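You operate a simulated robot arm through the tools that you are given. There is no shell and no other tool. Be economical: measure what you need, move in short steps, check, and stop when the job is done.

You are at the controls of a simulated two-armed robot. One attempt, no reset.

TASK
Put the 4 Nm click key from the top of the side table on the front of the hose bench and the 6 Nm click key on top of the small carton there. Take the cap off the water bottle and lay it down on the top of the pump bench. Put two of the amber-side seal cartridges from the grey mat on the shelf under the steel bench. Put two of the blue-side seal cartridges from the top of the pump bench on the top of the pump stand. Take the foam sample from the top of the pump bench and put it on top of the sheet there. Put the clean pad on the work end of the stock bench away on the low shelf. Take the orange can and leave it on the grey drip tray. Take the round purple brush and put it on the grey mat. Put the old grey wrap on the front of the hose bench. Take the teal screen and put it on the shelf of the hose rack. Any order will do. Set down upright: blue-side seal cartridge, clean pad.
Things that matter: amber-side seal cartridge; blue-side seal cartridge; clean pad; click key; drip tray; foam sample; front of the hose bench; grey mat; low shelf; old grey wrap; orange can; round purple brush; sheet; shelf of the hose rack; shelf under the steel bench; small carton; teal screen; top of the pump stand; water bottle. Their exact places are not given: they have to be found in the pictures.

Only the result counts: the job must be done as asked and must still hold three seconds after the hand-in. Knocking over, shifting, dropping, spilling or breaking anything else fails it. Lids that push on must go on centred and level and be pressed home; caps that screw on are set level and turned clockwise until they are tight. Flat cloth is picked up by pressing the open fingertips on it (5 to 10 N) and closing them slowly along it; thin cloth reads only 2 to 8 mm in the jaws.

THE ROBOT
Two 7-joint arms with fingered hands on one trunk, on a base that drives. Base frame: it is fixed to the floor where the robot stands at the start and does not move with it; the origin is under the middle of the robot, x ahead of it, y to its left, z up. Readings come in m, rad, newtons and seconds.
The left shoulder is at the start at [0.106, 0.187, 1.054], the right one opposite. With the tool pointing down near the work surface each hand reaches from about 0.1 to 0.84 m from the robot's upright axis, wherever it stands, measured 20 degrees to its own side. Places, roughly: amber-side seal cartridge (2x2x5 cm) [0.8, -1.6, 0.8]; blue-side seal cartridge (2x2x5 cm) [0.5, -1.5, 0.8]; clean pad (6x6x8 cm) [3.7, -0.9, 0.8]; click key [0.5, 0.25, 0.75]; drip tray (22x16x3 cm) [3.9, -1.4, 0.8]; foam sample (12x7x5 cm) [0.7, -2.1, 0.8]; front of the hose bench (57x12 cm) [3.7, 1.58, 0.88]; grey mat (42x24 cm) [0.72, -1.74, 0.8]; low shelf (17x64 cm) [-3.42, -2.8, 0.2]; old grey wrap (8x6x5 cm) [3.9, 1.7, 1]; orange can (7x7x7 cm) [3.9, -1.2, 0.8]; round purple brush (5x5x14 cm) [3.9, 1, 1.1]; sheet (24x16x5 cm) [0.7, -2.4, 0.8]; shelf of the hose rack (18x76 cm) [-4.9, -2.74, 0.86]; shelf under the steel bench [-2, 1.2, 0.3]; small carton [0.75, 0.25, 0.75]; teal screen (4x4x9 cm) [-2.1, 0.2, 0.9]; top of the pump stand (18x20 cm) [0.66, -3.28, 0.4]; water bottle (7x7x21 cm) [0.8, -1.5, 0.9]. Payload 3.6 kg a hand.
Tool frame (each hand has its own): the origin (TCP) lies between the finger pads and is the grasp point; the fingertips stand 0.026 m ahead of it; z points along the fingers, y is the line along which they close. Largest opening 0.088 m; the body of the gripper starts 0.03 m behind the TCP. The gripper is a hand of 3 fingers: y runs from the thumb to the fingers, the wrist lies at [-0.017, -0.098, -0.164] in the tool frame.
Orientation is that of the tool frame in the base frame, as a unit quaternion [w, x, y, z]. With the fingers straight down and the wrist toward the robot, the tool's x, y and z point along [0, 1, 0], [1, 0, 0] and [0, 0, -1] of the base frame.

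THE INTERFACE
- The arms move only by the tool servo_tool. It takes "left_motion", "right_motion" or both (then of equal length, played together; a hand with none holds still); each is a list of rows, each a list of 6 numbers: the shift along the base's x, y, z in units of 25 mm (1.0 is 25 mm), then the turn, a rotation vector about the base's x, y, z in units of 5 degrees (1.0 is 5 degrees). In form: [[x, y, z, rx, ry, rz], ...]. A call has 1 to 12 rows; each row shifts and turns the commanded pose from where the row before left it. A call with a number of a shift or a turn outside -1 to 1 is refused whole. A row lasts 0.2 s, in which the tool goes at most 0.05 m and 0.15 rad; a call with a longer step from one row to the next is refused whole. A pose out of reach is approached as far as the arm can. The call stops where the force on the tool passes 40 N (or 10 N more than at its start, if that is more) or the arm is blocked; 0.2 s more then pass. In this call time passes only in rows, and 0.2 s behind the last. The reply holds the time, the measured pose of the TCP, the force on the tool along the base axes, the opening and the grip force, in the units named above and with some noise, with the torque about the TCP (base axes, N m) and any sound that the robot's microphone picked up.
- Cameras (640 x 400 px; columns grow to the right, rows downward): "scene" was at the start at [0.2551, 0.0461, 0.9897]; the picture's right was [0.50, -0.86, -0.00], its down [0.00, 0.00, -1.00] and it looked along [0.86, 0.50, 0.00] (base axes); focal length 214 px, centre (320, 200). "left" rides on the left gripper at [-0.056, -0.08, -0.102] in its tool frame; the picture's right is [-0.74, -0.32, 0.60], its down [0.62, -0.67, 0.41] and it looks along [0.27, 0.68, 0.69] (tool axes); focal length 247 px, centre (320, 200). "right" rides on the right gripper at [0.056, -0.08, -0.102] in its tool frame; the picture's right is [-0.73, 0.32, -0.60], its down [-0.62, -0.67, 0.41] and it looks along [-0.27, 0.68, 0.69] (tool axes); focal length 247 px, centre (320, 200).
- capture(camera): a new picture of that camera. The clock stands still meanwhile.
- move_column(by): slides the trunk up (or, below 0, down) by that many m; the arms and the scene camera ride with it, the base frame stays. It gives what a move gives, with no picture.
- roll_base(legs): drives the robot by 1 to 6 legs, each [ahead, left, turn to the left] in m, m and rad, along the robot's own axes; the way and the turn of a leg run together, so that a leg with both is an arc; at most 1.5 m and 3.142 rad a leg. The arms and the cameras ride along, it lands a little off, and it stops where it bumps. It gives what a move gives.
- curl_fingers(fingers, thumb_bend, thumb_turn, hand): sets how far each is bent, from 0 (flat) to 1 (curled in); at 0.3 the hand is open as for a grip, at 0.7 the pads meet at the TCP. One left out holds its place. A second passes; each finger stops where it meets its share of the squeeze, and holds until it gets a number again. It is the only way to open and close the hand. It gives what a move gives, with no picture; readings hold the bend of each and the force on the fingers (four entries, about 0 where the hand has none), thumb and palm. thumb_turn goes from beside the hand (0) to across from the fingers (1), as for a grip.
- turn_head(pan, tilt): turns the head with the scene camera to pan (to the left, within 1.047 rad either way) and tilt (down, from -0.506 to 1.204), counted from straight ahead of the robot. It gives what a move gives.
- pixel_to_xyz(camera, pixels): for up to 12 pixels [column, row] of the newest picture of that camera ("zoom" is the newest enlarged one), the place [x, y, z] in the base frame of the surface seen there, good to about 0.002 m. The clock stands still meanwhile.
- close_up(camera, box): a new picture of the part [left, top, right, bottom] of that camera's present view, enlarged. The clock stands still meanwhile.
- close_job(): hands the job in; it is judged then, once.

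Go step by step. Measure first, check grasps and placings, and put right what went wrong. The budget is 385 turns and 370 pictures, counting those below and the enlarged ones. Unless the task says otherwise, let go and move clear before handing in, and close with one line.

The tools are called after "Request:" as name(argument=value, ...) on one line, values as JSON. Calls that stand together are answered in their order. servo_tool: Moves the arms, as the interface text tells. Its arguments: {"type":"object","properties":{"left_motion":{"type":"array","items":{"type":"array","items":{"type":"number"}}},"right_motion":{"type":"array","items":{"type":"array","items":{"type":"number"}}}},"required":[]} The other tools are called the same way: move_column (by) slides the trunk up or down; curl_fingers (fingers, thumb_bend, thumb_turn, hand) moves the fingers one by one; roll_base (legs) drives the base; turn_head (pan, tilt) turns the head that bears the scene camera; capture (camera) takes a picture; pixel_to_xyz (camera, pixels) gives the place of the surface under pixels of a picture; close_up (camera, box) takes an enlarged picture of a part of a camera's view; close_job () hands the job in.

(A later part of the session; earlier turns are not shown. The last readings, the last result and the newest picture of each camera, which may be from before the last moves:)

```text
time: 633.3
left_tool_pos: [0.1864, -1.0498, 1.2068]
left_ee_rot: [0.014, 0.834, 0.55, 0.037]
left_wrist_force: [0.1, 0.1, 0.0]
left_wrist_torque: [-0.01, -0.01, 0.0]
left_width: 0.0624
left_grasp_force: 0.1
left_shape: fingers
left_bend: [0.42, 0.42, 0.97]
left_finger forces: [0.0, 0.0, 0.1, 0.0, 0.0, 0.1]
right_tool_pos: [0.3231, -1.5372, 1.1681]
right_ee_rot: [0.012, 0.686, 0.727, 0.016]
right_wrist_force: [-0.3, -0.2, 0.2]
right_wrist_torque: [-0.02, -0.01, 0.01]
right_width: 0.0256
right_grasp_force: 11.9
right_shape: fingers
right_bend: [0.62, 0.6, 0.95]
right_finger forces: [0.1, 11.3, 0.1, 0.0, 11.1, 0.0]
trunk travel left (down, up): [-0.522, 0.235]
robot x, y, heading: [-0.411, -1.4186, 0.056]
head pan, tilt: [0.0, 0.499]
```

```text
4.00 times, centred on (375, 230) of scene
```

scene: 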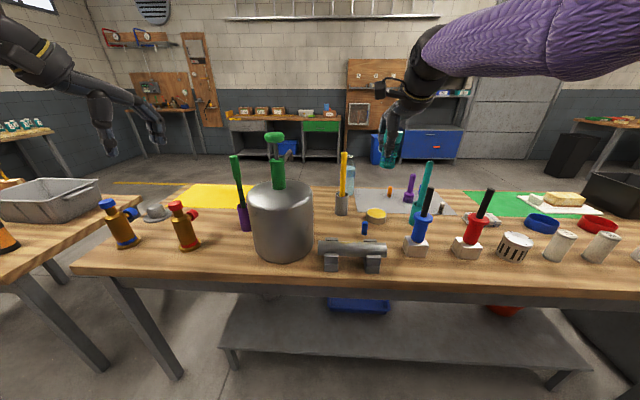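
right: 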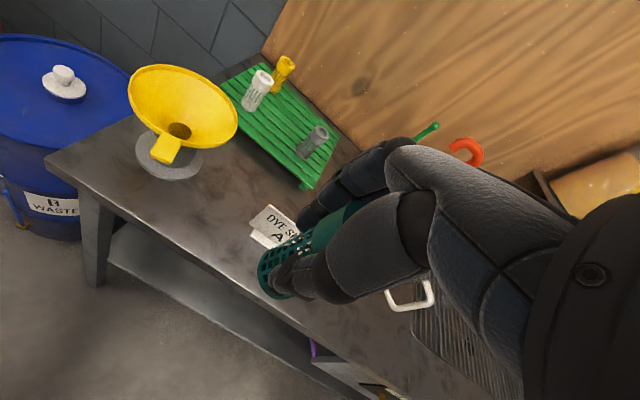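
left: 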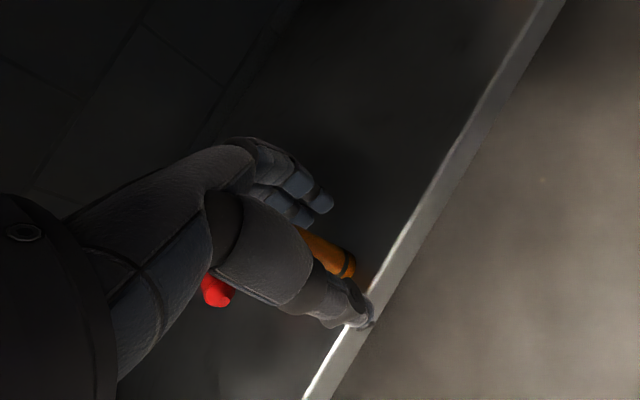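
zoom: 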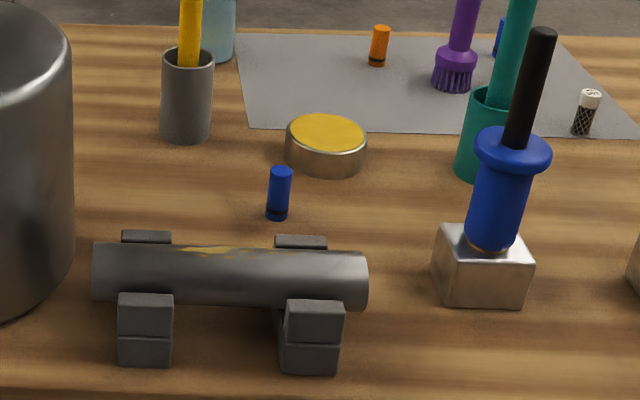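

B2 at (0.459, −1.530) has 9 cm behind the roller. I lift the screen hand higher, then position the base so the left hand is over B2.

Request:
curl_fingers(hand="right", fingers=0.74, thumb_bend=0.72)

Request:
servo_tool(right_motion=[[-0.5, 0, 0.8, 0, 0, 0], [-0.5, -0.3, 0.8, 0, 0, 0], [-0.5, -0.3, 0.8, 0, 0, 0], [-0.5, -0.3, 0.8, 0, 0, 0], [-0.5, -0.3, 0.8, 0, 0, 0]], left_motion=[[0, -0.5, 0, 0, 0.4, 0.5], [0, -0.8, 0, 0, 0.3, 0.8], [0, -0.8, 0, 0, 0, 0.8], [0, -0.8, 0, 0, 0, 0.8], [0, -0.8, 0, 0, 0, 0.8]])

Request:
roll_base(legs=[[0, 0, -0.054], [0.3, -0.3, 0]])

Request:
capture(camera="scene")

Request:
capture(camera="left")

```text
time: 634.3
left_tool_pos: [0.1856, -1.0496, 1.2082]
left_ee_rot: [0.014, 0.834, 0.55, 0.037]
left_wrist_force: [-0.8, 0.3, -0.1]
left_wrist_torque: [-0.01, 0.02, 0.01]
left_width: 0.0625
left_grasp_force: 0.0
left_shape: fingers
left_bend: [0.42, 0.42, 0.97]
left_finger forces: [0.1, 0.0, 0.0, 0.0, 0.1, 0.0]
right_tool_pos: [0.3232, -1.5379, 1.1666]
right_ee_rot: [0.012, 0.686, 0.727, 0.015]
right_wrist_force: [-0.3, 0.6, -1.1]
right_wrist_torque: [0.04, -0.01, 0.0]
right_width: 0.0246
right_grasp_force: 18.0
right_shape: fingers
right_bend: [0.63, 0.6, 0.94]
right_finger forces: [1.6, 16.6, 0.0, 0.0, 17.6, 0.0]
trunk travel left (down, up): [-0.522, 0.235]
robot x, y, heading: [-0.412, -1.4166, 0.058]
head pan, tilt: [0.0, 0.499]
```

```text
time: 635.5
left_tool_pos: [0.1888, -1.1414, 1.2081]
left_ee_rot: [-0.006, 0.736, 0.677, 0.013]
left_wrist_force: [-0.5, 0.1, -0.5]
left_wrist_torque: [0.01, 0.01, -0.01]
left_width: 0.0623
left_grasp_force: 0.0
left_shape: fingers
left_bend: [0.42, 0.42, 0.97]
left_finger forces: [0.0, 0.0, 0.1, 0.1, 0.0, 0.0]
right_tool_pos: [0.325, -1.5579, 1.2694]
right_ee_rot: [0.011, 0.687, 0.727, 0.015]
right_wrist_force: [-0.2, -0.2, -0.7]
right_wrist_torque: [-0.01, -0.01, 0.01]
right_width: 0.0244
right_grasp_force: 17.3
right_shape: fingers
right_bend: [0.63, 0.6, 0.94]
right_finger forces: [1.8, 16.4, 0.0, 0.1, 17.5, 0.0]
right hand out of reach, approached as far as the arm can: row 1, 2, 3, 4, 5
trunk travel left (down, up): [-0.522, 0.235]
robot x, y, heading: [-0.4119, -1.4164, 0.051]
head pan, tilt: [0.0, 0.499]
```

```text
time: 638.5
left_tool_pos: [0.4974, -1.4777, 1.2072]
left_ee_rot: [-0.006, 0.755, 0.656, 0.013]
left_wrist_force: [0.9, 0.0, -0.3]
left_wrist_torque: [0.03, -0.02, -0.03]
left_width: 0.0621
left_grasp_force: 0.1
left_shape: fingers
left_bend: [0.42, 0.42, 0.97]
left_finger forces: [0.0, 0.0, 0.1, 0.0, 0.0, 0.0]
right_tool_pos: [0.6105, -1.9018, 1.269]
right_ee_rot: [0.012, 0.707, 0.707, 0.014]
right_wrist_force: [0.5, 0.2, 0.2]
right_wrist_torque: [0.02, -0.03, 0.02]
right_width: 0.0244
right_grasp_force: 17.3
right_shape: fingers
right_bend: [0.63, 0.6, 0.94]
right_finger forces: [1.8, 16.5, 0.0, 0.0, 17.3, 0.0]
trunk travel left (down, up): [-0.522, 0.235]
robot x, y, heading: [-0.1142, -1.7194, -0.002]
head pan, tilt: [0.0, 0.499]
```

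```text
133 pictures are left
```

scene: 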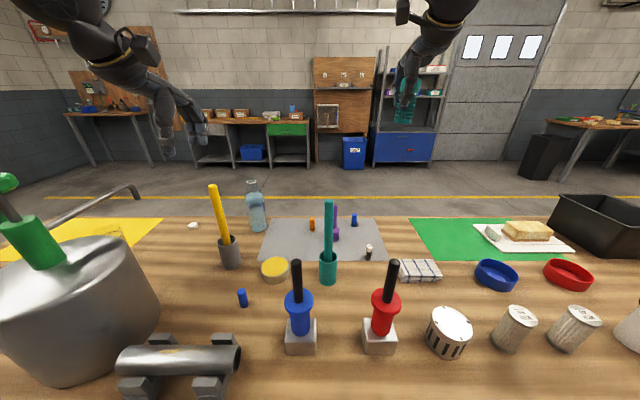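

```text
132 pictures are left
```

left: 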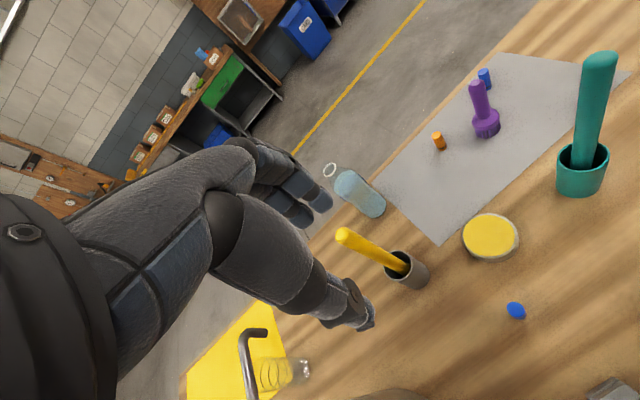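

Request:
pixel_to_xyz(camera="left", pixels=[[514, 311], [511, 308], [519, 309]])

Request:
servo_tool(left_motion=[[-0.5, -0.6, 0, 0, 0, 0.2], [-0.5, -0.8, -0.3, 0, 0, 0.3], [-0.5, -0.7, -0.8, 0, 0, 0.3], [0, 0, -1, 0, 0, 0], [0, 0, -1, 0, 0, 0], [0, 0, -1, 0, 0, 0], [0, 0, -1, 0, 0, 0], [0, 0, -1, 0, 0, 0]])

Request:
capture(camera="left")

```text
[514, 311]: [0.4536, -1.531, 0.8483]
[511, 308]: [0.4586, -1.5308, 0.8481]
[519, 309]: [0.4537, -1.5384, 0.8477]
```

```text
time: 640.3
left_tool_pos: [0.4136, -1.4827, 1.0995]
left_ee_rot: [-0.004, 0.731, 0.682, 0.012]
left_wrist_force: [0.8, 0.6, -0.1]
left_wrist_torque: [0.02, 0.02, 0.0]
left_width: 0.0623
left_grasp_force: 0.0
left_shape: fingers
left_bend: [0.42, 0.42, 0.97]
left_finger forces: [0.0, 0.0, 0.1, 0.1, 0.0, 0.1]
left hand out of reach, approached as far as the arm can: row 3, 4, 5, 6, 7, 8
right_tool_pos: [0.611, -1.9023, 1.2698]
right_ee_rot: [0.012, 0.706, 0.708, 0.014]
right_wrist_force: [0.8, 0.8, -1.0]
right_wrist_torque: [0.0, -0.01, 0.02]
right_width: 0.0242
right_grasp_force: 17.6
right_shape: fingers
right_bend: [0.63, 0.6, 0.94]
right_finger forces: [1.6, 16.5, 0.0, 0.0, 17.4, 0.0]
trunk travel left (down, up): [-0.522, 0.235]
robot x, y, heading: [-0.1149, -1.7187, -0.004]
head pan, tilt: [0.0, 0.499]
```

```text
131 pictures are left
```

left: 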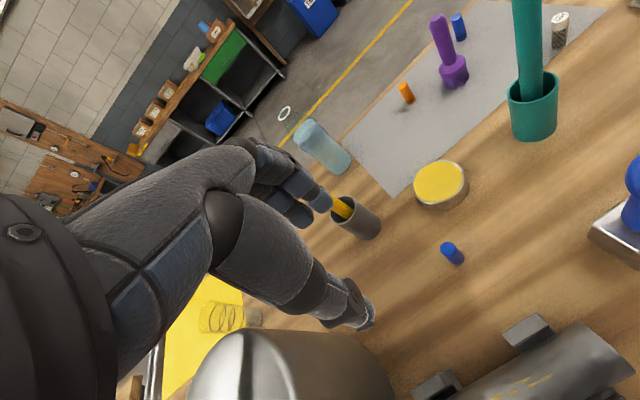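

I use the base to centre the hand over B2, then descend with the trunk.

Request:
roll_base(legs=[[0.042, -0.048, 0]])

Request:
move_column(by=-0.16)

Request:
capture(camera="left")

```text
time: 641.3
left_tool_pos: [0.457, -1.5296, 1.101]
left_ee_rot: [-0.006, 0.73, 0.683, 0.012]
left_wrist_force: [0.5, 0.0, 1.2]
left_wrist_torque: [0.04, 0.01, 0.0]
left_width: 0.0622
left_grasp_force: 0.0
left_shape: fingers
left_bend: [0.42, 0.42, 0.97]
left_finger forces: [0.1, 0.0, 0.0, 0.1, 0.1, 0.0]
right_tool_pos: [0.6555, -1.949, 1.2674]
right_ee_rot: [0.011, 0.706, 0.708, 0.015]
right_wrist_force: [-0.7, 0.0, -1.1]
right_wrist_torque: [0.03, 0.04, 0.0]
right_width: 0.024
right_grasp_force: 17.7
right_shape: fingers
right_bend: [0.63, 0.6, 0.94]
right_finger forces: [1.8, 16.6, 0.0, 0.0, 17.4, 0.0]
trunk travel left (down, up): [-0.522, 0.235]
robot x, y, heading: [-0.0718, -1.7626, -0.001]
head pan, tilt: [0.0, 0.499]
```

```text
time: 643.1
left_tool_pos: [0.456, -1.5278, 0.9412]
left_ee_rot: [-0.005, 0.731, 0.682, 0.012]
left_wrist_force: [1.1, 0.6, 0.4]
left_wrist_torque: [0.01, 0.04, 0.01]
left_width: 0.0624
left_grasp_force: 0.1
left_shape: fingers
left_bend: [0.42, 0.42, 0.97]
left_finger forces: [0.1, 0.0, 0.0, 0.1, 0.0, 0.0]
right_tool_pos: [0.6706, -1.9453, 1.0634]
right_ee_rot: [-0.011, 0.706, 0.708, -0.008]
right_wrist_force: [0.6, 0.5, -1.2]
right_wrist_torque: [0.05, -0.04, -0.03]
right_width: 0.0245
right_grasp_force: 17.8
right_shape: fingers
right_bend: [0.63, 0.6, 0.94]
right_finger forces: [1.7, 16.5, 0.1, 0.1, 17.4, 0.1]
trunk travel left (down, up): [-0.362, 0.395]
robot x, y, heading: [-0.0731, -1.7642, -0.006]
head pan, tilt: [0.0, 0.499]
```

```text
130 pictures are left
```

left: 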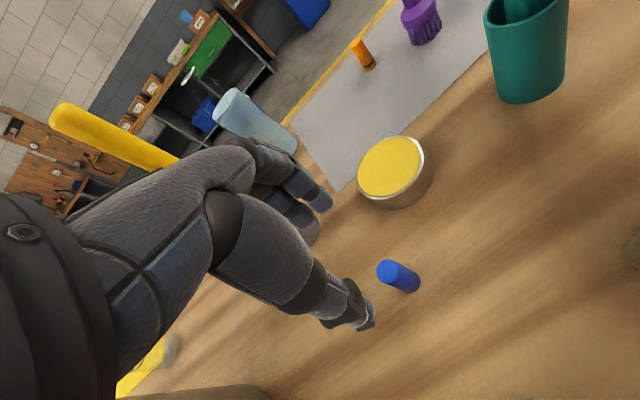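

Request:
pixel_to_xyz(camera="left", pixels=[[386, 271], [380, 268], [392, 265]])

Request:
move_column(by=-0.06)

Request:
capture(camera="left")

```text
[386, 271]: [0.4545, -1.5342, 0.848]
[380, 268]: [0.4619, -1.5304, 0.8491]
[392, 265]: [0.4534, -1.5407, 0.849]
```

```text
time: 644.1
left_tool_pos: [0.4561, -1.5274, 0.8806]
left_ee_rot: [-0.005, 0.73, 0.683, 0.011]
left_wrist_force: [0.5, 0.0, 0.5]
left_wrist_torque: [-0.05, -0.02, -0.01]
left_width: 0.0626
left_grasp_force: 0.0
left_shape: fingers
left_bend: [0.42, 0.42, 0.97]
left_finger forces: [0.0, 0.1, 0.0, 0.0, 0.0, 0.1]
right_tool_pos: [0.6796, -1.9453, 0.9765]
right_ee_rot: [-0.026, 0.705, 0.708, -0.023]
right_wrist_force: [0.4, -0.3, -0.4]
right_wrist_torque: [0.01, 0.0, 0.02]
right_width: 0.0241
right_grasp_force: 17.9
right_shape: fingers
right_bend: [0.63, 0.6, 0.94]
right_finger forces: [1.7, 16.5, 0.0, 0.1, 17.4, 0.0]
trunk travel left (down, up): [-0.302, 0.455]
robot x, y, heading: [-0.0709, -1.7621, -0.003]
head pan, tilt: [0.0, 0.499]
```

```text
129 pictures are left
```

left: 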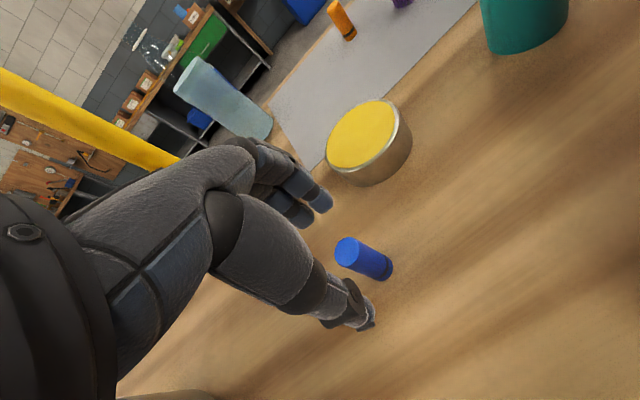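

Request:
servo_tool(left_motion=[[0, -0.15, 0, 0, 0, 0], [0, -0.13, 0, 0, 0, 0], [0, 0, 0, 0, 0, 0], [0, 0, 0, 0, 0, 0]], right_motion=[[0, 0, 1, 0, 0, 0], [0, 0, 1, 0, 0, 0], [0, 0, 1, 0, 0, 0], [0, 0, 1, 0, 0, 0]])

Request:
move_column(by=-0.042)

Request:
capture(camera="left")

Request:
curl_fingers(hand="left", fingers=0.7, thumb_bend=0.7)

```text
time: 645.1
left_tool_pos: [0.4558, -1.5338, 0.8812]
left_ee_rot: [-0.004, 0.731, 0.682, 0.012]
left_wrist_force: [0.3, 0.3, 0.2]
left_wrist_torque: [-0.01, 0.01, -0.01]
left_width: 0.0623
left_grasp_force: 0.0
left_shape: fingers
left_bend: [0.42, 0.42, 0.97]
left_finger forces: [0.0, 0.0, 0.0, 0.1, 0.0, 0.0]
right_tool_pos: [0.6754, -1.9493, 1.0757]
right_ee_rot: [-0.026, 0.705, 0.708, -0.023]
right_wrist_force: [0.8, 0.4, -0.8]
right_wrist_torque: [0.01, -0.04, 0.0]
right_width: 0.0242
right_grasp_force: 17.4
right_shape: fingers
right_bend: [0.63, 0.6, 0.94]
right_finger forces: [1.7, 16.5, 0.0, 0.1, 17.3, 0.0]
right hand out of reach, approached as far as the arm can: row 4
trunk travel left (down, up): [-0.302, 0.455]
robot x, y, heading: [-0.0756, -1.7652, -0.004]
head pan, tilt: [0.0, 0.499]
```

```text
time: 645.9
left_tool_pos: [0.4561, -1.5343, 0.8384]
left_ee_rot: [-0.006, 0.73, 0.683, 0.011]
left_wrist_force: [-0.6, 0.5, 0.4]
left_wrist_torque: [-0.02, 0.0, 0.0]
left_width: 0.0624
left_grasp_force: 0.0
left_shape: fingers
left_bend: [0.42, 0.42, 0.97]
left_finger forces: [0.1, 0.0, 0.1, 0.1, 0.1, 0.0]
right_tool_pos: [0.676, -1.9461, 1.0354]
right_ee_rot: [-0.026, 0.705, 0.708, -0.024]
right_wrist_force: [-0.1, -0.2, -0.2]
right_wrist_torque: [0.04, -0.03, -0.01]
right_width: 0.0243
right_grasp_force: 17.6
right_shape: fingers
right_bend: [0.63, 0.6, 0.94]
right_finger forces: [1.6, 16.4, 0.1, 0.0, 17.3, 0.0]
trunk travel left (down, up): [-0.26, 0.497]
robot x, y, heading: [-0.075, -1.767, -0.0]
head pan, tilt: [0.0, 0.499]
```

```text
128 pictures are left
```

left: 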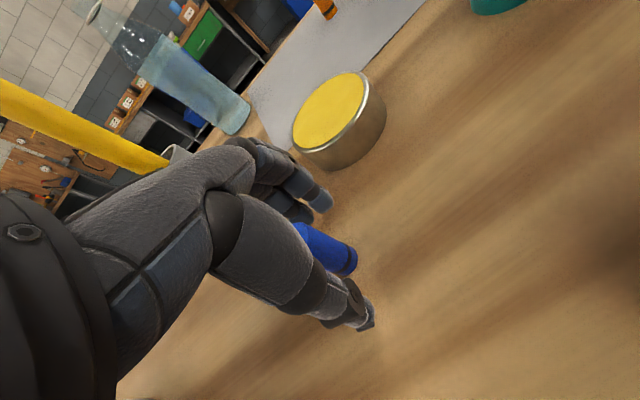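

```text
time: 646.9
left_tool_pos: [0.4568, -1.5347, 0.8387]
left_ee_rot: [-0.006, 0.73, 0.683, 0.011]
left_wrist_force: [0.7, -0.3, -0.1]
left_wrist_torque: [-0.04, 0.01, 0.04]
left_width: 0.0115
left_grasp_force: 5.4
left_shape: fingers
left_bend: [0.67, 0.65, 0.96]
left_finger forces: [0.9, 4.4, 0.0, 0.0, 5.1, 0.1]
right_tool_pos: [0.677, -1.947, 1.0345]
right_ee_rot: [-0.025, 0.705, 0.708, -0.024]
right_wrist_force: [-0.3, -0.9, -0.3]
right_wrist_torque: [0.0, -0.02, -0.02]
right_width: 0.024
right_grasp_force: 17.6
right_shape: fingers
right_bend: [0.63, 0.6, 0.94]
right_finger forces: [1.6, 16.5, 0.1, 0.0, 17.1, 0.1]
trunk travel left (down, up): [-0.26, 0.497]
robot x, y, heading: [-0.0747, -1.7638, -0.0]
head pan, tilt: [0.0, 0.499]
```

B2 gripped. I tighten moderately and lift with the trunk, then drive to the stand from this side.

Request:
curl_fingers(hand="left", fingers=0.73, thumb_bend=0.72)

Request:
move_column(by=0.33)

Request:
roll_base(legs=[[-0.45, 0, 0], [0, -1.4, 0]])

Request:
turn_head(pan=0.1, tilt=0.6)

Request:
capture(camera="scene")

Request:
capture(camera="left")

```text
time: 647.9
left_tool_pos: [0.4554, -1.5339, 0.8384]
left_ee_rot: [-0.006, 0.731, 0.682, 0.011]
left_wrist_force: [0.1, -1.0, -0.3]
left_wrist_torque: [0.0, -0.01, 0.0]
left_width: 0.0101
left_grasp_force: 8.9
left_shape: fingers
left_bend: [0.68, 0.65, 0.96]
left_finger forces: [2.6, 6.7, 0.0, 0.0, 8.7, 0.0]
right_tool_pos: [0.6775, -1.9468, 1.0326]
right_ee_rot: [-0.025, 0.705, 0.708, -0.024]
right_wrist_force: [0.3, -0.6, -0.8]
right_wrist_torque: [0.02, 0.01, 0.05]
right_width: 0.0243
right_grasp_force: 17.8
right_shape: fingers
right_bend: [0.63, 0.6, 0.94]
right_finger forces: [1.6, 16.4, 0.0, 0.1, 17.3, 0.0]
trunk travel left (down, up): [-0.26, 0.497]
robot x, y, heading: [-0.0721, -1.7669, 0.0]
head pan, tilt: [0.0, 0.499]
```

```text
time: 651.2
left_tool_pos: [0.4544, -1.535, 1.1789]
left_ee_rot: [0.0, 0.731, 0.682, 0.017]
left_wrist_force: [-0.8, 0.1, -0.3]
left_wrist_torque: [-0.02, 0.0, -0.01]
left_width: 0.0101
left_grasp_force: 8.7
left_shape: fingers
left_bend: [0.68, 0.65, 0.96]
left_finger forces: [2.5, 6.8, 0.0, 0.1, 8.7, 0.0]
right_tool_pos: [0.6324, -1.9472, 1.4536]
right_ee_rot: [0.021, 0.705, 0.708, 0.022]
right_wrist_force: [0.0, 0.3, -0.2]
right_wrist_torque: [0.02, 0.01, -0.02]
right_width: 0.0238
right_grasp_force: 17.5
right_shape: fingers
right_bend: [0.63, 0.6, 0.94]
right_finger forces: [1.6, 16.3, 0.0, 0.1, 17.1, 0.0]
trunk travel left (down, up): [-0.59, 0.167]
robot x, y, heading: [-0.0708, -1.7668, -0.001]
head pan, tilt: [0.0, 0.499]
```

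```text
time: 660.5
left_tool_pos: [0.0046, -2.9311, 1.1785]
left_ee_rot: [0.001, 0.731, 0.683, 0.018]
left_wrist_force: [0.4, 0.5, -0.6]
left_wrist_torque: [0.03, 0.01, -0.01]
left_width: 0.0101
left_grasp_force: 8.6
left_shape: fingers
left_bend: [0.68, 0.65, 0.95]
left_finger forces: [2.5, 6.9, 0.0, 0.0, 8.7, 0.1]
right_tool_pos: [0.1817, -3.3443, 1.4551]
right_ee_rot: [0.02, 0.705, 0.708, 0.023]
right_wrist_force: [0.0, 0.5, -0.7]
right_wrist_torque: [0.0, 0.02, 0.03]
right_width: 0.0238
right_grasp_force: 17.2
right_shape: fingers
right_bend: [0.63, 0.6, 0.94]
right_finger forces: [1.6, 16.3, 0.0, 0.0, 17.1, 0.0]
trunk travel left (down, up): [-0.59, 0.167]
robot x, y, heading: [-0.5242, -3.1622, 0.001]
head pan, tilt: [0.0, 0.499]
```

```text
time: 661.1
left_tool_pos: [0.0034, -2.9315, 1.179]
left_ee_rot: [0.001, 0.73, 0.683, 0.017]
left_wrist_force: [-0.3, 0.6, -0.3]
left_wrist_torque: [0.04, -0.01, -0.02]
left_width: 0.0101
left_grasp_force: 8.7
left_shape: fingers
left_bend: [0.68, 0.65, 0.95]
left_finger forces: [2.5, 6.8, 0.1, 0.0, 8.7, 0.0]
right_tool_pos: [0.1837, -3.3442, 1.4547]
right_ee_rot: [0.02, 0.705, 0.709, 0.023]
right_wrist_force: [-0.2, 1.1, 0.3]
right_wrist_torque: [0.03, 0.03, -0.01]
right_width: 0.024
right_grasp_force: 17.5
right_shape: fingers
right_bend: [0.63, 0.6, 0.94]
right_finger forces: [1.6, 16.3, 0.0, 0.0, 17.0, 0.0]
trunk travel left (down, up): [-0.59, 0.167]
robot x, y, heading: [-0.5223, -3.1618, -0.0]
head pan, tilt: [0.099, 0.6]
```

```text
127 pictures are left
```

scene: 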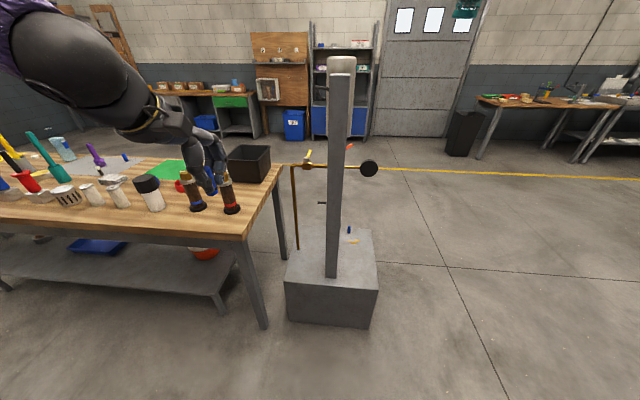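

```text
126 pictures are left
```

left: 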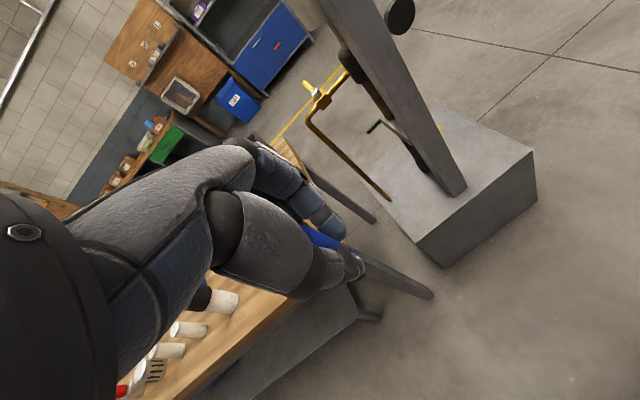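

From this side the beam is in front; I'll bring B2 in low at y −3.30, to the right of the beam. First lower the trunk and the left hand in free space.

Request:
roll_base(legs=[[0, -0.37, 0]])

Request:
move_column(by=-0.45)

Request:
servo_tool(left_motion=[[0.3, 0, -0.8, 0, 0, 0], [0.3, 0, -1, 0, 0, 0], [0.3, 0, -1, 0, 0, 0], [0.3, 0, -1, 0, 0, 0], [0.3, 0, -1, 0, 0, 0], [0.3, 0, -1, 0, 0, 0], [0, 0, -1, 0, 0, 0], [0, 0, -1, 0, 0, 0], [0, 0, -0.6, 0, 0, 0]])

Request:
capture(camera="scene")

```text
time: 663.5
left_tool_pos: [0.0036, -3.3056, 1.1792]
left_ee_rot: [0.001, 0.73, 0.683, 0.018]
left_wrist_force: [0.9, -0.6, -0.9]
left_wrist_torque: [0.0, 0.02, 0.02]
left_width: 0.0102
left_grasp_force: 9.2
left_shape: fingers
left_bend: [0.68, 0.65, 0.95]
left_finger forces: [2.6, 6.8, 0.0, 0.1, 8.7, 0.0]
right_tool_pos: [0.1825, -3.7181, 1.4542]
right_ee_rot: [0.02, 0.704, 0.709, 0.023]
right_wrist_force: [0.6, -0.9, -0.1]
right_wrist_torque: [0.01, -0.04, 0.02]
right_width: 0.024
right_grasp_force: 17.4
right_shape: fingers
right_bend: [0.63, 0.6, 0.94]
right_finger forces: [1.6, 16.3, 0.0, 0.1, 17.0, 0.0]
trunk travel left (down, up): [-0.59, 0.167]
robot x, y, heading: [-0.5233, -3.5403, -0.001]
head pan, tilt: [0.099, 0.6]
```

```text
refused: -0.45 is not a number from -0.4 to 0.4
```

```text
time: 665.5
left_tool_pos: [-0.0364, -3.2316, 1.1139]
left_ee_rot: [0.0, 0.729, 0.684, 0.017]
left_wrist_force: [0.4, 0.0, -0.4]
left_wrist_torque: [-0.01, 0.01, -0.02]
left_width: 0.0102
left_grasp_force: 8.6
left_shape: fingers
left_bend: [0.68, 0.65, 0.95]
left_finger forces: [2.7, 6.9, 0.0, 0.1, 8.6, 0.0]
left hand out of reach, approached as far as the arm can: row 1, 2, 3, 4, 5, 6, 7, 8, 9
right_tool_pos: [0.1827, -3.7176, 1.4538]
right_ee_rot: [0.022, 0.704, 0.709, 0.023]
right_wrist_force: [-0.3, 1.1, -1.6]
right_wrist_torque: [-0.01, 0.01, -0.02]
right_width: 0.0236
right_grasp_force: 17.5
right_shape: fingers
right_bend: [0.63, 0.6, 0.94]
right_finger forces: [1.6, 16.3, 0.0, 0.0, 17.0, 0.0]
trunk travel left (down, up): [-0.59, 0.167]
robot x, y, heading: [-0.5249, -3.539, 0.005]
head pan, tilt: [0.099, 0.6]
```

```text
125 pictures are left
```

scene: 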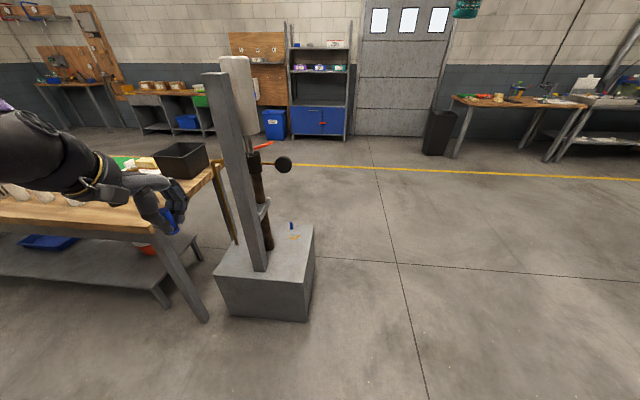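

The left arm needs a wider stance. I lower the trunk in two steps and then lower the arm.

Request:
move_column(by=-0.4)

Request:
move_column(by=-0.15)

Request:
servo_tool(left_motion=[[0, 0.3, -0.5, 0, 0, 0], [0, 0.3, -0.8, 0, 0, 0], [0, 0, -0.8, 0, 0, 0], [0, 0, -0.6, 0, 0, 0]])

Request:
capture(camera="scene")

```text
time: 669.4
left_tool_pos: [-0.0358, -3.2309, 0.7152]
left_ee_rot: [0.001, 0.73, 0.683, 0.017]
left_wrist_force: [-0.8, -0.7, -0.7]
left_wrist_torque: [-0.04, -0.01, 0.02]
left_width: 0.0103
left_grasp_force: 9.5
left_shape: fingers
left_bend: [0.68, 0.65, 0.95]
left_finger forces: [2.7, 7.0, 0.1, 0.0, 8.6, 0.0]
right_tool_pos: [0.1828, -3.7175, 1.0553]
right_ee_rot: [0.02, 0.703, 0.711, 0.022]
right_wrist_force: [0.2, 0.8, -0.5]
right_wrist_torque: [0.03, -0.01, -0.03]
right_width: 0.0237
right_grasp_force: 17.8
right_shape: fingers
right_bend: [0.63, 0.6, 0.94]
right_finger forces: [1.6, 16.1, 0.0, 0.0, 17.0, 0.0]
trunk travel left (down, up): [-0.19, 0.567]
robot x, y, heading: [-0.5192, -3.5385, 0.003]
head pan, tilt: [0.099, 0.6]
```

```text
time: 671.1
left_tool_pos: [-0.0353, -3.2312, 0.5653]
left_ee_rot: [0.001, 0.729, 0.684, 0.018]
left_wrist_force: [0.4, -0.4, 0.7]
left_wrist_torque: [0.0, 0.0, -0.02]
left_width: 0.01
left_grasp_force: 9.0
left_shape: fingers
left_bend: [0.68, 0.65, 0.95]
left_finger forces: [2.6, 7.0, 0.0, 0.0, 8.6, 0.0]
right_tool_pos: [0.1827, -3.7179, 0.9045]
right_ee_rot: [0.021, 0.704, 0.71, 0.024]
right_wrist_force: [-0.2, -1.7, -1.2]
right_wrist_torque: [0.01, 0.0, 0.02]
right_width: 0.0237
right_grasp_force: 17.1
right_shape: fingers
right_bend: [0.63, 0.61, 0.94]
right_finger forces: [1.5, 16.0, 0.0, 0.0, 16.9, 0.0]
trunk travel left (down, up): [-0.04, 0.717]
robot x, y, heading: [-0.5214, -3.5391, -0.001]
head pan, tilt: [0.099, 0.6]
```

```text
time: 672.1
left_tool_pos: [-0.0383, -3.2152, 0.4971]
left_ee_rot: [0.001, 0.73, 0.684, 0.017]
left_wrist_force: [-0.5, 0.1, -1.2]
left_wrist_torque: [-0.01, -0.04, 0.02]
left_width: 0.01
left_grasp_force: 9.9
left_shape: fingers
left_bend: [0.68, 0.65, 0.95]
left_finger forces: [2.6, 7.0, 0.1, 0.1, 8.5, 0.0]
right_tool_pos: [0.1835, -3.7184, 0.9041]
right_ee_rot: [0.02, 0.704, 0.71, 0.024]
right_wrist_force: [-0.3, -0.4, -0.9]
right_wrist_torque: [0.0, 0.0, 0.01]
right_width: 0.0233
right_grasp_force: 17.0
right_shape: fingers
right_bend: [0.63, 0.61, 0.94]
right_finger forces: [1.5, 15.9, 0.0, 0.1, 16.8, 0.0]
trunk travel left (down, up): [-0.04, 0.717]
robot x, y, heading: [-0.521, -3.539, 0.002]
head pan, tilt: [0.099, 0.6]
```

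```text
124 pictures are left
```

scene: 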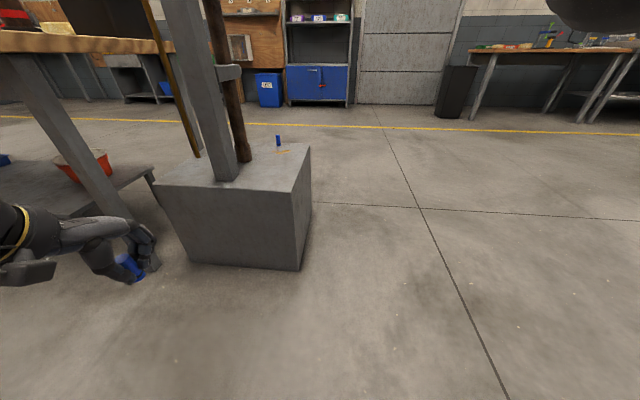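

I extend the left hand forward a bit, then drive in.

Request:
servo_tool(left_motion=[[0.8, 0, 0, 0, 0, 0], [0.8, 0, 0, 0, 0, 0], [0.8, 0, 0, 0, 0, 0], [0.8, 0, 0, 0, 0, 0]])

Request:
roll_base(legs=[[0, -0.085, 0], [0.5, 0, 0]])

Request:
turn_head(pan=0.25, tilt=0.6)

Request:
capture(camera="scene")

Request:
capture(camera="left")

```text
time: 673.1
left_tool_pos: [0.0444, -3.2147, 0.4967]
left_ee_rot: [0.001, 0.729, 0.684, 0.018]
left_wrist_force: [0.6, -0.1, -1.2]
left_wrist_torque: [-0.01, 0.01, -0.02]
left_width: 0.0099
left_grasp_force: 9.2
left_shape: fingers
left_bend: [0.68, 0.65, 0.95]
left_finger forces: [2.6, 6.9, 0.0, 0.0, 8.5, 0.0]
right_tool_pos: [0.184, -3.7182, 0.9045]
right_ee_rot: [0.021, 0.704, 0.709, 0.022]
right_wrist_force: [-0.2, 0.5, -0.2]
right_wrist_torque: [0.0, 0.0, 0.01]
right_width: 0.0242
right_grasp_force: 17.2
right_shape: fingers
right_bend: [0.63, 0.61, 0.94]
right_finger forces: [1.5, 16.0, 0.0, 0.0, 16.8, 0.0]
trunk travel left (down, up): [-0.04, 0.717]
robot x, y, heading: [-0.5226, -3.5371, 0.004]
head pan, tilt: [0.099, 0.6]
```

```text
time: 676.4
left_tool_pos: [0.48, -3.3036, 0.4945]
left_ee_rot: [-0.005, 0.731, 0.683, 0.006]
left_wrist_force: [-0.3, 0.1, -0.4]
left_wrist_torque: [0.01, -0.04, 0.0]
left_width: 0.01
left_grasp_force: 9.2
left_shape: fingers
left_bend: [0.68, 0.65, 0.95]
left_finger forces: [2.8, 7.0, 0.0, 0.1, 8.7, 0.0]
right_tool_pos: [0.6302, -3.8059, 0.9066]
right_ee_rot: [0.019, 0.703, 0.71, 0.023]
right_wrist_force: [0.6, -0.2, 0.3]
right_wrist_torque: [0.03, 0.02, 0.0]
right_width: 0.0238
right_grasp_force: 17.0
right_shape: fingers
right_bend: [0.63, 0.61, 0.94]
right_finger forces: [1.5, 16.0, 0.0, 0.0, 16.9, 0.0]
trunk travel left (down, up): [-0.04, 0.717]
robot x, y, heading: [-0.0736, -3.6275, -0.001]
head pan, tilt: [0.099, 0.6]
stopped in leg 2: the robot was blocked; the commanded pose is now the measured one
```

```text
time: 677.1
left_tool_pos: [0.4792, -3.3038, 0.4916]
left_ee_rot: [-0.007, 0.731, 0.682, 0.007]
left_wrist_force: [0.9, 1.1, -0.6]
left_wrist_torque: [-0.01, 0.02, -0.03]
left_width: 0.0098
left_grasp_force: 8.7
left_shape: fingers
left_bend: [0.68, 0.65, 0.95]
left_finger forces: [2.7, 6.9, 0.1, 0.1, 8.7, 0.0]
right_tool_pos: [0.632, -3.8064, 0.9059]
right_ee_rot: [0.02, 0.704, 0.71, 0.024]
right_wrist_force: [0.8, 0.4, -1.3]
right_wrist_torque: [0.0, 0.01, -0.02]
right_width: 0.0237
right_grasp_force: 17.7
right_shape: fingers
right_bend: [0.63, 0.61, 0.94]
right_finger forces: [1.5, 16.1, 0.1, 0.0, 16.8, 0.0]
trunk travel left (down, up): [-0.04, 0.717]
robot x, y, heading: [-0.074, -3.6273, 0.005]
head pan, tilt: [0.25, 0.6]
```

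```text
123 pictures are left
```

scene: 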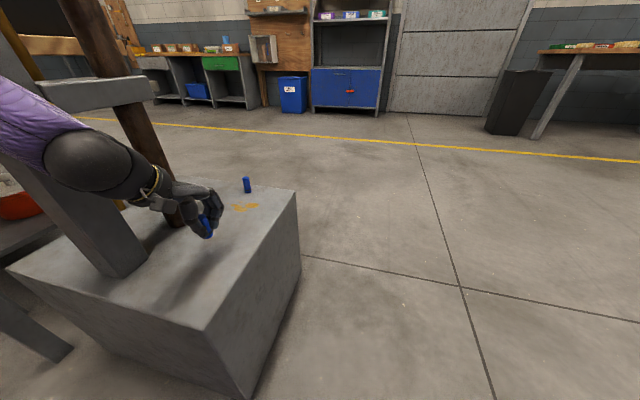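

```text
122 pictures are left
```

left: 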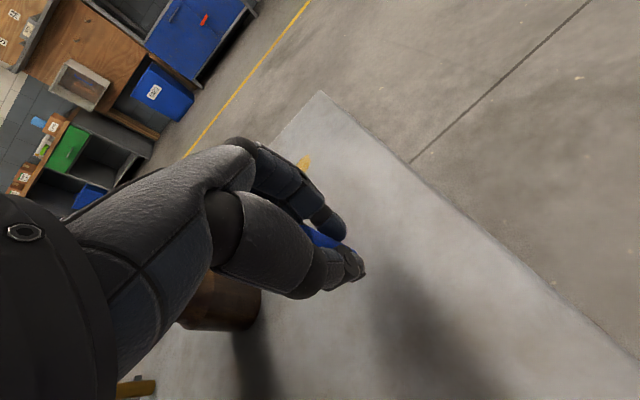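

Probably the forearm met the beam. I back 4 cm, shift right 3 cm, and extend with the arm instead.

Request:
roll_base(legs=[[-0.04, -0.03, 0]])

Request:
servo_tool(left_motion=[[0.8, 0, 0, 0, 0, 0], [0.8, 0, 0, 0, 0, 0], [0.8, 0, 0, 0, 0, 0], [0.8, 0, 0, 0, 0, 0], [0.8, 0, 0, 0, 0, 0], [0.8, 0, 0, 0, 0, 0]])

Request:
capture(camera="scene")

```text
time: 678.0
left_tool_pos: [0.4422, -3.3308, 0.4898]
left_ee_rot: [-0.008, 0.731, 0.682, 0.004]
left_wrist_force: [-1.3, -0.5, -1.3]
left_wrist_torque: [0.02, -0.01, 0.01]
left_width: 0.0099
left_grasp_force: 9.4
left_shape: fingers
left_bend: [0.68, 0.65, 0.95]
left_finger forces: [2.7, 6.9, 0.1, 0.0, 8.5, 0.0]
right_tool_pos: [0.5928, -3.8338, 0.9037]
right_ee_rot: [0.019, 0.704, 0.709, 0.022]
right_wrist_force: [0.4, -0.3, -0.6]
right_wrist_torque: [0.0, 0.0, 0.02]
right_width: 0.0239
right_grasp_force: 17.0
right_shape: fingers
right_bend: [0.63, 0.61, 0.94]
right_finger forces: [1.5, 16.2, 0.0, 0.0, 16.8, 0.0]
trunk travel left (down, up): [-0.04, 0.717]
robot x, y, heading: [-0.1125, -3.6555, 0.0]
head pan, tilt: [0.25, 0.6]
```

```text
time: 679.4
left_tool_pos: [0.5625, -3.3303, 0.4898]
left_ee_rot: [-0.007, 0.731, 0.683, 0.004]
left_wrist_force: [0.4, -0.3, -0.5]
left_wrist_torque: [0.02, 0.05, -0.01]
left_width: 0.0098
left_grasp_force: 9.0
left_shape: fingers
left_bend: [0.68, 0.65, 0.95]
left_finger forces: [2.5, 7.0, 0.0, 0.0, 8.6, 0.1]
right_tool_pos: [0.5943, -3.8337, 0.9041]
right_ee_rot: [0.019, 0.704, 0.71, 0.021]
right_wrist_force: [0.1, -0.4, -1.1]
right_wrist_torque: [0.02, 0.0, -0.01]
right_width: 0.0237
right_grasp_force: 17.5
right_shape: fingers
right_bend: [0.63, 0.61, 0.94]
right_finger forces: [1.5, 16.1, 0.0, 0.0, 16.9, 0.1]
trunk travel left (down, up): [-0.04, 0.717]
robot x, y, heading: [-0.1097, -3.6568, 0.002]
head pan, tilt: [0.25, 0.6]
```

```text
121 pictures are left
```

scene: 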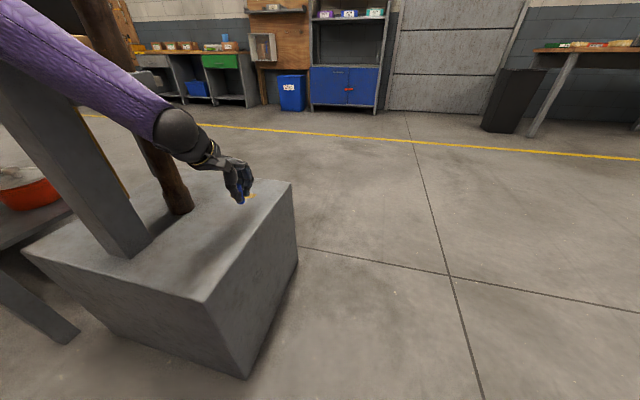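

Good. Extend 5 cm more and lower toward the stand top.

Request:
servo_tool(left_motion=[[0.8, 0.1, 0, 0, 0, 0], [0.8, 0.1, -0.2, 0, 0, 0], [0.4, 0.1, -0.5, 0, 0, 0], [0, 0, -0.6, 0, 0, 0]])

Request:
close_up(camera="scene", box=[150, 120, 310, 260])

Request:
close_up(camera="left", box=[230, 160, 430, 340])

```text
time: 680.4
left_tool_pos: [0.6021, -3.3218, 0.4675]
left_ee_rot: [-0.008, 0.731, 0.682, 0.004]
left_wrist_force: [-0.1, 0.5, -1.3]
left_wrist_torque: [0.0, 0.01, 0.04]
left_width: 0.01
left_grasp_force: 9.6
left_shape: fingers
left_bend: [0.68, 0.65, 0.95]
left_finger forces: [2.4, 7.1, 0.1, 0.1, 8.6, 0.0]
left hand out of reach, approached as far as the arm can: row 3, 4
right_tool_pos: [0.5944, -3.8337, 0.903]
right_ee_rot: [0.02, 0.705, 0.709, 0.022]
right_wrist_force: [0.2, -0.3, -0.3]
right_wrist_torque: [0.01, 0.01, 0.0]
right_width: 0.0234
right_grasp_force: 17.1
right_shape: fingers
right_bend: [0.63, 0.61, 0.94]
right_finger forces: [1.5, 16.1, 0.0, 0.0, 16.9, 0.0]
trunk travel left (down, up): [-0.04, 0.717]
robot x, y, heading: [-0.1106, -3.652, 0.002]
head pan, tilt: [0.25, 0.6]
```

```text
2.86 times, centred on (230, 190) of scene
```

zoom: 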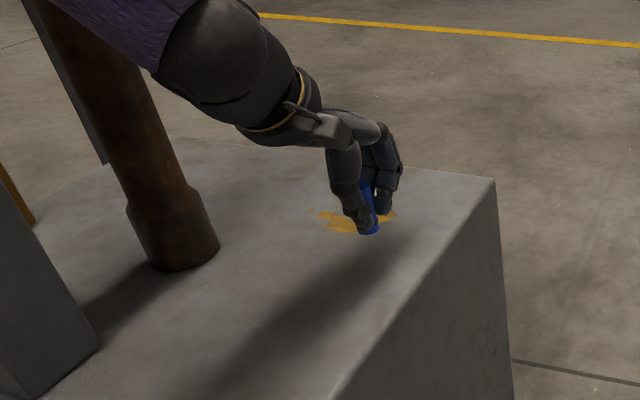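

```text
2.22 times, centred on (330, 250) of left
```

zoom: 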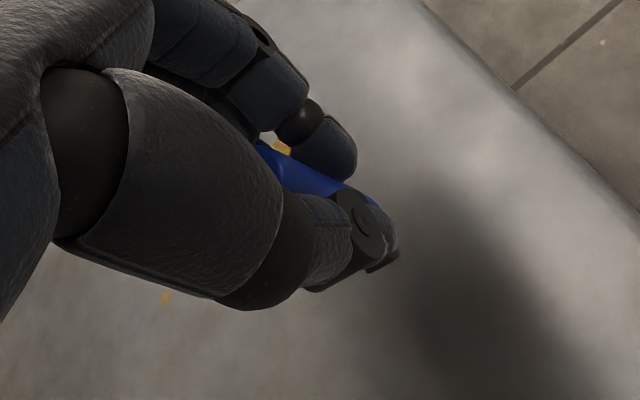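

I lower the last 3 cm with the trunk.

Request:
move_column(by=-0.022)

Request:
move_column(by=-0.004)

Request:
move_column(by=-0.003)

Request:
close_up(camera="scene", box=[200, 150, 270, 220])

```text
time: 681.1
left_tool_pos: [0.6017, -3.3216, 0.4479]
left_ee_rot: [-0.007, 0.731, 0.683, 0.005]
left_wrist_force: [-0.6, -1.0, -0.5]
left_wrist_torque: [0.04, 0.04, 0.03]
left_width: 0.0098
left_grasp_force: 8.5
left_shape: fingers
left_bend: [0.68, 0.65, 0.95]
left_finger forces: [2.4, 7.1, 0.0, 0.1, 8.5, 0.0]
right_tool_pos: [0.6037, -3.8338, 0.8666]
right_ee_rot: [0.011, 0.705, 0.709, 0.012]
right_wrist_force: [0.5, 0.1, -0.8]
right_wrist_torque: [0.01, 0.0, -0.01]
right_width: 0.0239
right_grasp_force: 17.4
right_shape: fingers
right_bend: [0.63, 0.61, 0.94]
right_finger forces: [1.5, 16.1, 0.1, 0.0, 16.9, 0.1]
trunk travel left (down, up): [-0.018, 0.739]
robot x, y, heading: [-0.1117, -3.6559, 0.002]
head pan, tilt: [0.25, 0.6]
```

```text
time: 681.6
left_tool_pos: [0.6018, -3.321, 0.4441]
left_ee_rot: [-0.007, 0.731, 0.682, 0.005]
left_wrist_force: [0.1, -0.3, 0.6]
left_wrist_torque: [-0.02, 0.0, -0.01]
left_width: 0.0095
left_grasp_force: 8.7
left_shape: fingers
left_bend: [0.68, 0.65, 0.95]
left_finger forces: [2.4, 7.1, 0.0, 0.0, 8.5, 0.0]
right_tool_pos: [0.6066, -3.8339, 0.8618]
right_ee_rot: [0.011, 0.704, 0.71, 0.013]
right_wrist_force: [-0.1, 0.2, -0.8]
right_wrist_torque: [-0.03, -0.01, -0.01]
right_width: 0.0237
right_grasp_force: 16.8
right_shape: fingers
right_bend: [0.63, 0.61, 0.94]
right_finger forces: [1.5, 16.1, 0.0, 0.1, 16.9, 0.0]
trunk travel left (down, up): [-0.014, 0.743]
robot x, y, heading: [-0.1144, -3.6554, -0.001]
head pan, tilt: [0.25, 0.6]
```

```text
time: 682.2
left_tool_pos: [0.6016, -3.3216, 0.4411]
left_ee_rot: [-0.008, 0.731, 0.682, 0.005]
left_wrist_force: [-0.2, 0.4, -0.4]
left_wrist_torque: [0.01, -0.02, 0.01]
left_width: 0.0096
left_grasp_force: 8.5
left_shape: fingers
left_bend: [0.68, 0.65, 0.95]
left_finger forces: [2.3, 7.1, 0.1, 0.0, 8.5, 0.0]
right_tool_pos: [0.6069, -3.8339, 0.8583]
right_ee_rot: [0.012, 0.704, 0.71, 0.014]
right_wrist_force: [-0.1, 0.2, -0.7]
right_wrist_torque: [-0.02, 0.0, 0.01]
right_width: 0.024
right_grasp_force: 16.8
right_shape: fingers
right_bend: [0.63, 0.61, 0.94]
right_finger forces: [1.5, 16.1, 0.0, 0.0, 16.9, 0.0]
trunk travel left (down, up): [-0.011, 0.746]
robot x, y, heading: [-0.1135, -3.6537, 0.002]
head pan, tilt: [0.25, 0.6]
```

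```text
5.71 times, centred on (235, 185) of scene
```

zoom: 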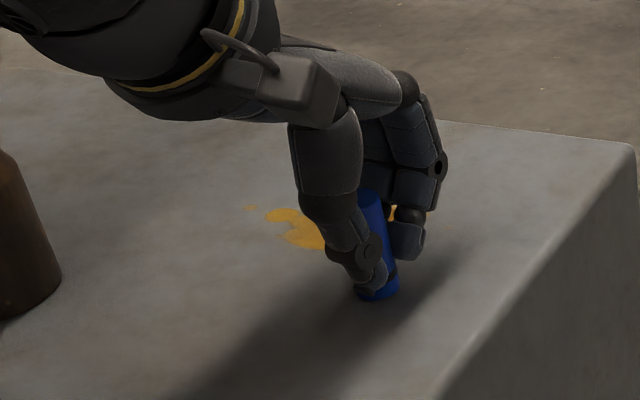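

Request:
move_column(by=-0.003)

Request:
move_column(by=-0.003)

```text
time: 682.7
left_tool_pos: [0.6018, -3.3218, 0.4375]
left_ee_rot: [-0.007, 0.73, 0.683, 0.005]
left_wrist_force: [0.3, 0.1, 2.5]
left_wrist_torque: [-0.01, 0.04, -0.02]
left_width: 0.0098
left_grasp_force: 9.2
left_shape: fingers
left_bend: [0.68, 0.65, 0.95]
left_finger forces: [2.6, 7.6, 0.0, 0.0, 8.9, 0.0]
right_tool_pos: [0.6074, -3.8338, 0.8554]
right_ee_rot: [0.013, 0.705, 0.709, 0.014]
right_wrist_force: [0.5, -0.2, -1.2]
right_wrist_torque: [0.02, -0.04, -0.02]
right_width: 0.0239
right_grasp_force: 17.3
right_shape: fingers
right_bend: [0.63, 0.61, 0.94]
right_finger forces: [1.5, 16.1, 0.0, 0.0, 16.9, 0.0]
trunk travel left (down, up): [-0.008, 0.749]
robot x, y, heading: [-0.1125, -3.6564, 0.004]
head pan, tilt: [0.25, 0.6]
```

```text
time: 683.2
left_tool_pos: [0.6007, -3.3208, 0.4353]
left_ee_rot: [-0.006, 0.73, 0.683, 0.005]
left_wrist_force: [1.1, 0.0, 9.0]
left_wrist_torque: [-0.02, 0.06, 0.01]
left_width: 0.0094
left_grasp_force: 10.7
left_shape: fingers
left_bend: [0.72, 0.66, 0.95]
left_finger forces: [2.7, 9.4, 0.0, 0.0, 9.4, 0.1]
right_tool_pos: [0.6083, -3.8345, 0.8527]
right_ee_rot: [0.014, 0.705, 0.709, 0.015]
right_wrist_force: [0.1, -0.2, -0.2]
right_wrist_torque: [-0.02, 0.03, -0.02]
right_width: 0.024
right_grasp_force: 17.8
right_shape: fingers
right_bend: [0.63, 0.61, 0.94]
right_finger forces: [1.5, 16.1, 0.1, 0.0, 16.9, 0.0]
trunk travel left (down, up): [-0.005, 0.752]
robot x, y, heading: [-0.1108, -3.6511, -0.0]
head pan, tilt: [0.25, 0.6]
```

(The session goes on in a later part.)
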